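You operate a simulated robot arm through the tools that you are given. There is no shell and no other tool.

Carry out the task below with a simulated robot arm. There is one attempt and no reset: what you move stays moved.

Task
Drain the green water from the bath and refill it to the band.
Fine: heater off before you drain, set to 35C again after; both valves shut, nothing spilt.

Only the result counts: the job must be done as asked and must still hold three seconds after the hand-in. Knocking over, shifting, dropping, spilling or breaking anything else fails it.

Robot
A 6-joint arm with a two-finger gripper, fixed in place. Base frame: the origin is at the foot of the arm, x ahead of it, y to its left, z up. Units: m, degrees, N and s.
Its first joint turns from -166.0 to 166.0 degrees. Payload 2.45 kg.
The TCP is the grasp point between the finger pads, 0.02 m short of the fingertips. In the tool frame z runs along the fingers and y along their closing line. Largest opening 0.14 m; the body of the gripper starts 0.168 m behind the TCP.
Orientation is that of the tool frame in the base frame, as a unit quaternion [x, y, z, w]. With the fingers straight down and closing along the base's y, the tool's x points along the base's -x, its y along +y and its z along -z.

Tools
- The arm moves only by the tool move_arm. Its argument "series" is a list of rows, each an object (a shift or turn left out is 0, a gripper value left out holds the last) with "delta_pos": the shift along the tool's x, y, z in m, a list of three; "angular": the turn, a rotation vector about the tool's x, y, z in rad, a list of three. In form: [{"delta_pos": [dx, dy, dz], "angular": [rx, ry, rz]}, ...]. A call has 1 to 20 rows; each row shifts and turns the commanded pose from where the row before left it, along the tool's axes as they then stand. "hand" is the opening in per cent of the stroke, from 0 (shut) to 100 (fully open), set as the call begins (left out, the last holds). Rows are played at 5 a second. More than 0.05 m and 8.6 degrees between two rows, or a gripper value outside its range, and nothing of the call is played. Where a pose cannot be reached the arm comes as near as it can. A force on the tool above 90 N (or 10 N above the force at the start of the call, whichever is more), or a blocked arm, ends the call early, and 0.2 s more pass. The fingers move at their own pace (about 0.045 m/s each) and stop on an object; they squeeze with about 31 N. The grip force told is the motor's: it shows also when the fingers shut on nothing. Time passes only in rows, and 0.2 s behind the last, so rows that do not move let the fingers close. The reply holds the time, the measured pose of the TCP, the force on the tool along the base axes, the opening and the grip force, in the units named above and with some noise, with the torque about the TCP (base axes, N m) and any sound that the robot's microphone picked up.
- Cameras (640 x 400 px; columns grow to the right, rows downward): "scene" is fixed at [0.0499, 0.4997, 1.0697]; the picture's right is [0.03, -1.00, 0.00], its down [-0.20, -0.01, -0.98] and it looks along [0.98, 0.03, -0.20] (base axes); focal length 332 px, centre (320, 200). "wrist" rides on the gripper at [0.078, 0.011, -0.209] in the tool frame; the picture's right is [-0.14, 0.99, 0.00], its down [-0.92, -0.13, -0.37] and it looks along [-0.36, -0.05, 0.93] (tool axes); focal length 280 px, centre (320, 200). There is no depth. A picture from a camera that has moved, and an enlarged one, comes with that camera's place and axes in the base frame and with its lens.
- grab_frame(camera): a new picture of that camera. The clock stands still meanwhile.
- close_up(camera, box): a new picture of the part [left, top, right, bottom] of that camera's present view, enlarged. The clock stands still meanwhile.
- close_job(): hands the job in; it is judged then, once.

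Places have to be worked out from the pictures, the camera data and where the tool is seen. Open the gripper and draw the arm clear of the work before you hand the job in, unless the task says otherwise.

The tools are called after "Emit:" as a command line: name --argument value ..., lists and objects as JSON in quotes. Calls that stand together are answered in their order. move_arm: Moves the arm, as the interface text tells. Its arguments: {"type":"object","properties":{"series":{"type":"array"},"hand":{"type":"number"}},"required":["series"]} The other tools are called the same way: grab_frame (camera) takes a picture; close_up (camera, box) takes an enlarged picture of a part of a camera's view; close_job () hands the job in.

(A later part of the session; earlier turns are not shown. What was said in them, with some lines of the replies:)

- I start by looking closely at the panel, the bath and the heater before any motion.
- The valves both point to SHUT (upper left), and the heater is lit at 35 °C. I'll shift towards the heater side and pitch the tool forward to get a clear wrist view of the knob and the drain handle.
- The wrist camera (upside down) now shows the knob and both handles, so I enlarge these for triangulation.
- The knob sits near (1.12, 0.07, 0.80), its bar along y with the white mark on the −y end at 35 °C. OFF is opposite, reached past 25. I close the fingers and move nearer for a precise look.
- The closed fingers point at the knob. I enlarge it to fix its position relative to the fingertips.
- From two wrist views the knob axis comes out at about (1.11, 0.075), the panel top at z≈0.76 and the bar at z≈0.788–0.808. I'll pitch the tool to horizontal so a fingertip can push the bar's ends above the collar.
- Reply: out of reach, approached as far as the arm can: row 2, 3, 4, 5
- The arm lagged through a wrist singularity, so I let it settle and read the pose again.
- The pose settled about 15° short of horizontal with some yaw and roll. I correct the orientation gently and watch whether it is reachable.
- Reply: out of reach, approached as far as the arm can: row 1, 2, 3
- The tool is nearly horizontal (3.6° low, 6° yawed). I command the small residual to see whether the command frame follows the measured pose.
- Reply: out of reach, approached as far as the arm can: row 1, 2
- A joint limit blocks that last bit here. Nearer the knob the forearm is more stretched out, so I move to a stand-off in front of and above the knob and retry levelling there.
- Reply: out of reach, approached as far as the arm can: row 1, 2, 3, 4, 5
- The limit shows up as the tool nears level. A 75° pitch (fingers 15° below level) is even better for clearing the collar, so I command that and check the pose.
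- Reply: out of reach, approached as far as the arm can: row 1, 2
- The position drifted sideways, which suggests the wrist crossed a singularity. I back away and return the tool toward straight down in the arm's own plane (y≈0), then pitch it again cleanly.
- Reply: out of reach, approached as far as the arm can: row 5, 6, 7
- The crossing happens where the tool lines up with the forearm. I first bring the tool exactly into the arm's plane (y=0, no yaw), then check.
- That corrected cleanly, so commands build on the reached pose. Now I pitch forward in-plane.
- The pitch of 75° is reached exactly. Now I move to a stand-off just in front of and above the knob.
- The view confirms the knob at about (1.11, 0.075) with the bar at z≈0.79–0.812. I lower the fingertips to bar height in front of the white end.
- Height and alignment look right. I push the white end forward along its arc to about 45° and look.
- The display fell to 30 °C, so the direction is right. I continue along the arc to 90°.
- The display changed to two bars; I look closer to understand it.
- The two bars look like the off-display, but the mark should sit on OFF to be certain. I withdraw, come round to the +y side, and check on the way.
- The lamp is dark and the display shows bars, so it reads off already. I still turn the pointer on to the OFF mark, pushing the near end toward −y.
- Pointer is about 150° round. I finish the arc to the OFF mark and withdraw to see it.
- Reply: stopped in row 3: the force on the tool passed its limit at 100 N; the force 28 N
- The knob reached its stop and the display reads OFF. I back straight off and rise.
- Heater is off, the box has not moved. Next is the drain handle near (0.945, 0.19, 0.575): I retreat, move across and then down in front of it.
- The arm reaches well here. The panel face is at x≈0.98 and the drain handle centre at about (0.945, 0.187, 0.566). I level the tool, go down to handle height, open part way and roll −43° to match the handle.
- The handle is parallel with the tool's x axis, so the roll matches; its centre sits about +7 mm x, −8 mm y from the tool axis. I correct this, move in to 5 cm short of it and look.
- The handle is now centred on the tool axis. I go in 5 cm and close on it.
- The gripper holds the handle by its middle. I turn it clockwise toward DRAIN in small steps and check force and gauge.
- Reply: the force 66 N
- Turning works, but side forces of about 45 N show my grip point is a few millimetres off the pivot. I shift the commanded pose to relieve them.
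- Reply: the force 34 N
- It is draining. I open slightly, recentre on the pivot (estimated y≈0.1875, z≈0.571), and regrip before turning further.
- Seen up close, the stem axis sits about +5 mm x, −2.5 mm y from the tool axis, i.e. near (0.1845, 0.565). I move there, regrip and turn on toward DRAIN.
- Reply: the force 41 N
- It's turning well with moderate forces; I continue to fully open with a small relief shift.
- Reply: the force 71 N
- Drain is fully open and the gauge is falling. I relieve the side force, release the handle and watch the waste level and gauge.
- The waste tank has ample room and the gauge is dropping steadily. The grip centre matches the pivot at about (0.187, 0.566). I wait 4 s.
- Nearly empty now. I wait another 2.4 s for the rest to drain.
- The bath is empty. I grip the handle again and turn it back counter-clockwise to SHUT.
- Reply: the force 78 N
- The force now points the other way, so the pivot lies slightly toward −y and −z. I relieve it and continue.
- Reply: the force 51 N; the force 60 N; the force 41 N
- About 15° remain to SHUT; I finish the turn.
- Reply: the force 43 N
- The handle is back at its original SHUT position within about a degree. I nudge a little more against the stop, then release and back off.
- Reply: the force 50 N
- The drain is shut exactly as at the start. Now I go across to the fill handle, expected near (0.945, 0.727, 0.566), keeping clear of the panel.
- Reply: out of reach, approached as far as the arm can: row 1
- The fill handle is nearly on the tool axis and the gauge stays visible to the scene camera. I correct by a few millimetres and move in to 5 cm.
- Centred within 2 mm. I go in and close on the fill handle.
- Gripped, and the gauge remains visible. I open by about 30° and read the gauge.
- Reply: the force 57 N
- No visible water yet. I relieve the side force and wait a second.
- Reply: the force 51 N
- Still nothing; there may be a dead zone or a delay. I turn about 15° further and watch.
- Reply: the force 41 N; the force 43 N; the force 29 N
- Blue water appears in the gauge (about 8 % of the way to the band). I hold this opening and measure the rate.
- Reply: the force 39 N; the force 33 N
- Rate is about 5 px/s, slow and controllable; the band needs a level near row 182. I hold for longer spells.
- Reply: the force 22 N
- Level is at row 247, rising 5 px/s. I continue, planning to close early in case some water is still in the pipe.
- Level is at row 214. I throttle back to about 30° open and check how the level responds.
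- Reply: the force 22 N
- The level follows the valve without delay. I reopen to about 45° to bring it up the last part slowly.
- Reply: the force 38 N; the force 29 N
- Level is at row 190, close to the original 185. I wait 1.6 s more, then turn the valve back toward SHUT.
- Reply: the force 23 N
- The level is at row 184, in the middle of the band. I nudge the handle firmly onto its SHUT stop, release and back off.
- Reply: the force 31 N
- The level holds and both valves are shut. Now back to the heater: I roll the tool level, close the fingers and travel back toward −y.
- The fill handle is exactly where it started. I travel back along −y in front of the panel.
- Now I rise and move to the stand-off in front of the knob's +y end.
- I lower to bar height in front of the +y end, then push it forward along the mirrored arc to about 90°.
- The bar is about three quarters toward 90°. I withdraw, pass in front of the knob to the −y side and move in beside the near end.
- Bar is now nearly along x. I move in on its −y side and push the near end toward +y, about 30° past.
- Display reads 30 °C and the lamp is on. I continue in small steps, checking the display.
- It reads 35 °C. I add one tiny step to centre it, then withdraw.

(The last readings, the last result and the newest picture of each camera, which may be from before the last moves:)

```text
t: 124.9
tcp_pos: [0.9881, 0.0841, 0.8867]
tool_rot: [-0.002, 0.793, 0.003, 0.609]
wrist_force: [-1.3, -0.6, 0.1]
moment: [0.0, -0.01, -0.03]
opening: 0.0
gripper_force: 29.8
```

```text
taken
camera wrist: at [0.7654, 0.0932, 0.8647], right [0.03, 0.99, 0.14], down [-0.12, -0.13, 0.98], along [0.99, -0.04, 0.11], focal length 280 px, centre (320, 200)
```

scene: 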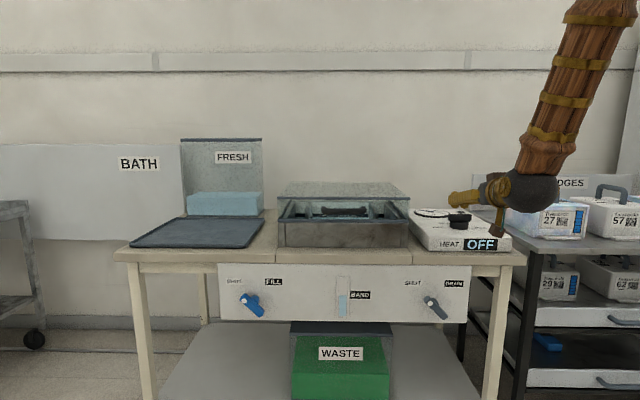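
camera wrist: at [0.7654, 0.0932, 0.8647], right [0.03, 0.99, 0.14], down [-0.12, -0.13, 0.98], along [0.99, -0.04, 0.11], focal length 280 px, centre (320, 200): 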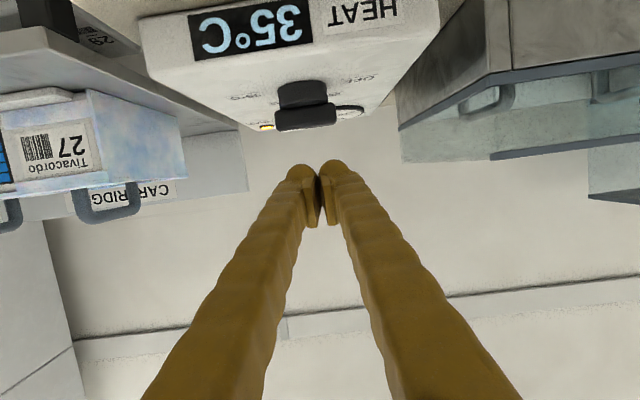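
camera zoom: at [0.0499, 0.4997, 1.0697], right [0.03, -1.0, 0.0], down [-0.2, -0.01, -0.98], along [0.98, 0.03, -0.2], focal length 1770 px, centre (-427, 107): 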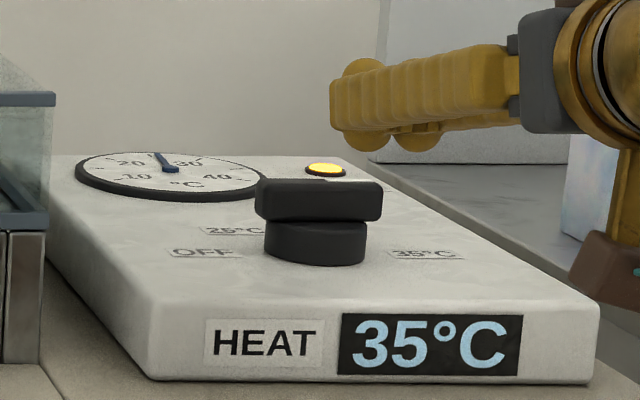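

The knob looks exactly as at the start, with the lamp on at 35 °C. I draw back clear, open the gripper and check everything once more.

Emit:
move_arm --hand 100 --series '[{"delta_pos": [-0.005, 0, -0.045]}, {"delta_pos": [-0.005, 0, -0.045]}, {"delta_pos": [-0.02, 0, -0.04]}, {"delta_pos": [-0.03, 0, -0.03]}, {"delta_pos": [-0.03, 0, -0.02]}, {"angular": [0, 0, 0]}, {"angular": [0, 0, 0]}, {"angular": [0, 0, 0]}]'

Emit:
grab_frame --camera "scene"

Emit:
close_up --camera "scene" --box '[210, 255, 480, 400]'

Emit:
close_up --camera "scene" --box '[325, 270, 380, 325]'

Emit:
close_up --camera "scene" --box '[260, 170, 520, 260]'

Emit:
close_up --camera "scene" --box '[395, 270, 475, 325]'

Emit:
close_up --camera "scene" --box '[220, 270, 290, 325]'

```text
t: 126.7
tcp_pos: [0.8404, 0.0831, 1.0202]
tool_rot: [-0.002, 0.793, 0.003, 0.609]
wrist_force: [-0.3, 0.5, -0.5]
moment: [0.01, -0.01, 0.01]
opening: 0.1398
gripper_force: 0.1
```

```text
taken
```

scene: 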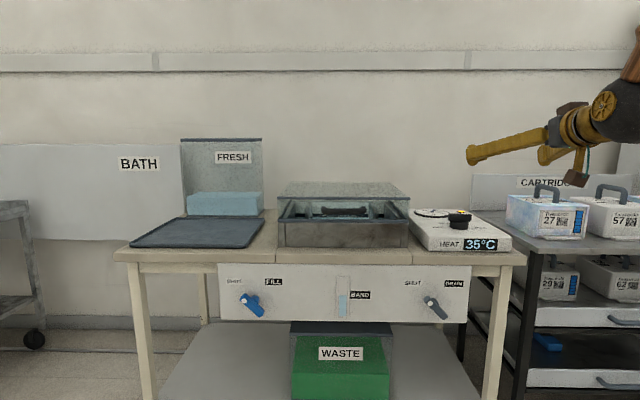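

```text
2.37 times, centred on (345, 328) of scene
camera zoom: at [0.0499, 0.4997, 1.0697], right [0.03, -1.0, 0.0], down [-0.2, -0.01, -0.98], along [0.98, 0.03, -0.2], focal length 787 px, centre (261, -102)
```

zoom: 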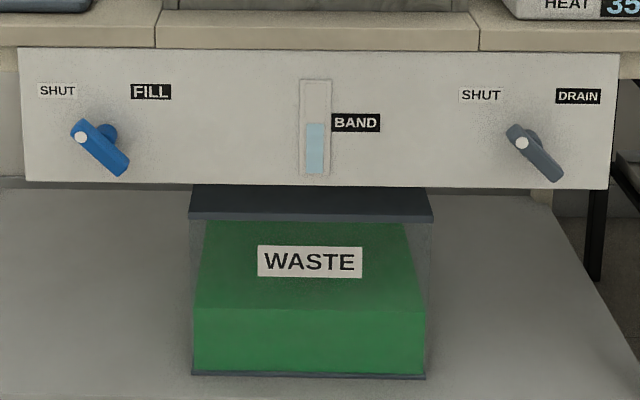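

```text
7.27 times, centred on (352, 298) of scene
camera zoom: at [0.0499, 0.4997, 1.0697], right [0.03, -1.0, 0.0], down [-0.2, -0.01, -0.98], along [0.98, 0.03, -0.2], focal length 2413 px, centre (84, -509)
```

zoom: 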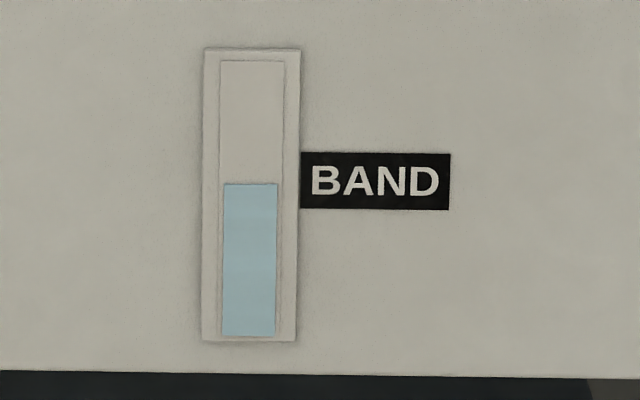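

```text
2.46 times, centred on (390, 215) of scene
camera zoom: at [0.0499, 0.4997, 1.0697], right [0.03, -1.0, 0.0], down [-0.2, -0.01, -0.98], along [0.98, 0.03, -0.2], focal length 817 px, centre (148, 163)
```

zoom: 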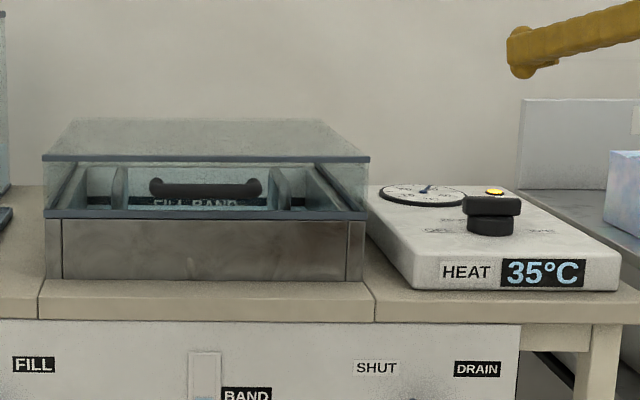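

```text
7.27 times, centred on (435, 298) of scene
camera zoom: at [0.0499, 0.4997, 1.0697], right [0.03, -1.0, 0.0], down [-0.2, -0.01, -0.98], along [0.98, 0.03, -0.2], focal length 2413 px, centre (-516, -509)
```

zoom: 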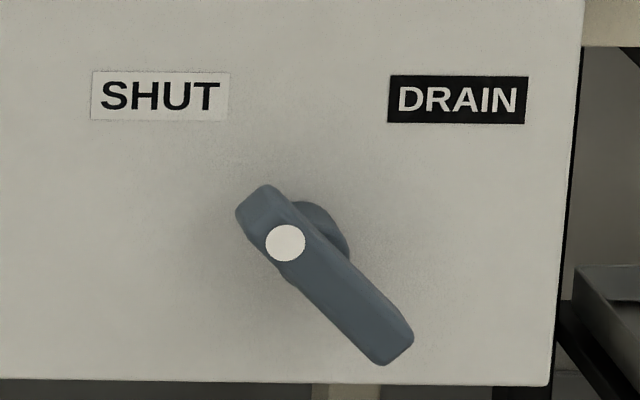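

```text
7.27 times, centred on (255, 298) of scene
camera zoom: at [0.0499, 0.4997, 1.0697], right [0.03, -1.0, 0.0], down [-0.2, -0.01, -0.98], along [0.98, 0.03, -0.2], focal length 2413 px, centre (793, -509)
```

zoom: 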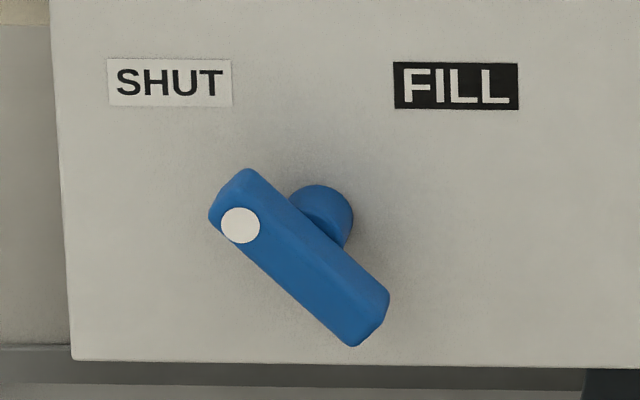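

Fresh water sits in the band and the level is steady. Both handles are at SHUT, the heater reads 35 °C, and nothing was spilt or moved. The gripper is open and the arm is clear, so I hand the job in.

Emit:
close_job

```text
The job is handed in.
```

The bath has been drained of green water and refilled to the band with fresh water, and I've handed the job in. I haven't seen the judging result.

- **Heater:** I turned it off before draining; the display read OFF. After refilling I set it back to 35 °C, and the lamp came on. The water was still warming up when I handed in.
- **Drain and refill:** The gauge went to empty before I shut the drain. The fresh water stopped level with the BAND label, almost exactly where the green water stood at the start, and it held steady afterwards.
- **Valves:** Both handles are back at SHUT, in the same position as in the first pictures.
- **Spills and other objects:** I saw nothing spilt or moved, and the waste tank had room to spare.
- **Contact force:** The fingers hit the heater knob's OFF stop hard enough to trip the force limit (100 N). The heater box did not move, and the knob still worked normally afterwards.
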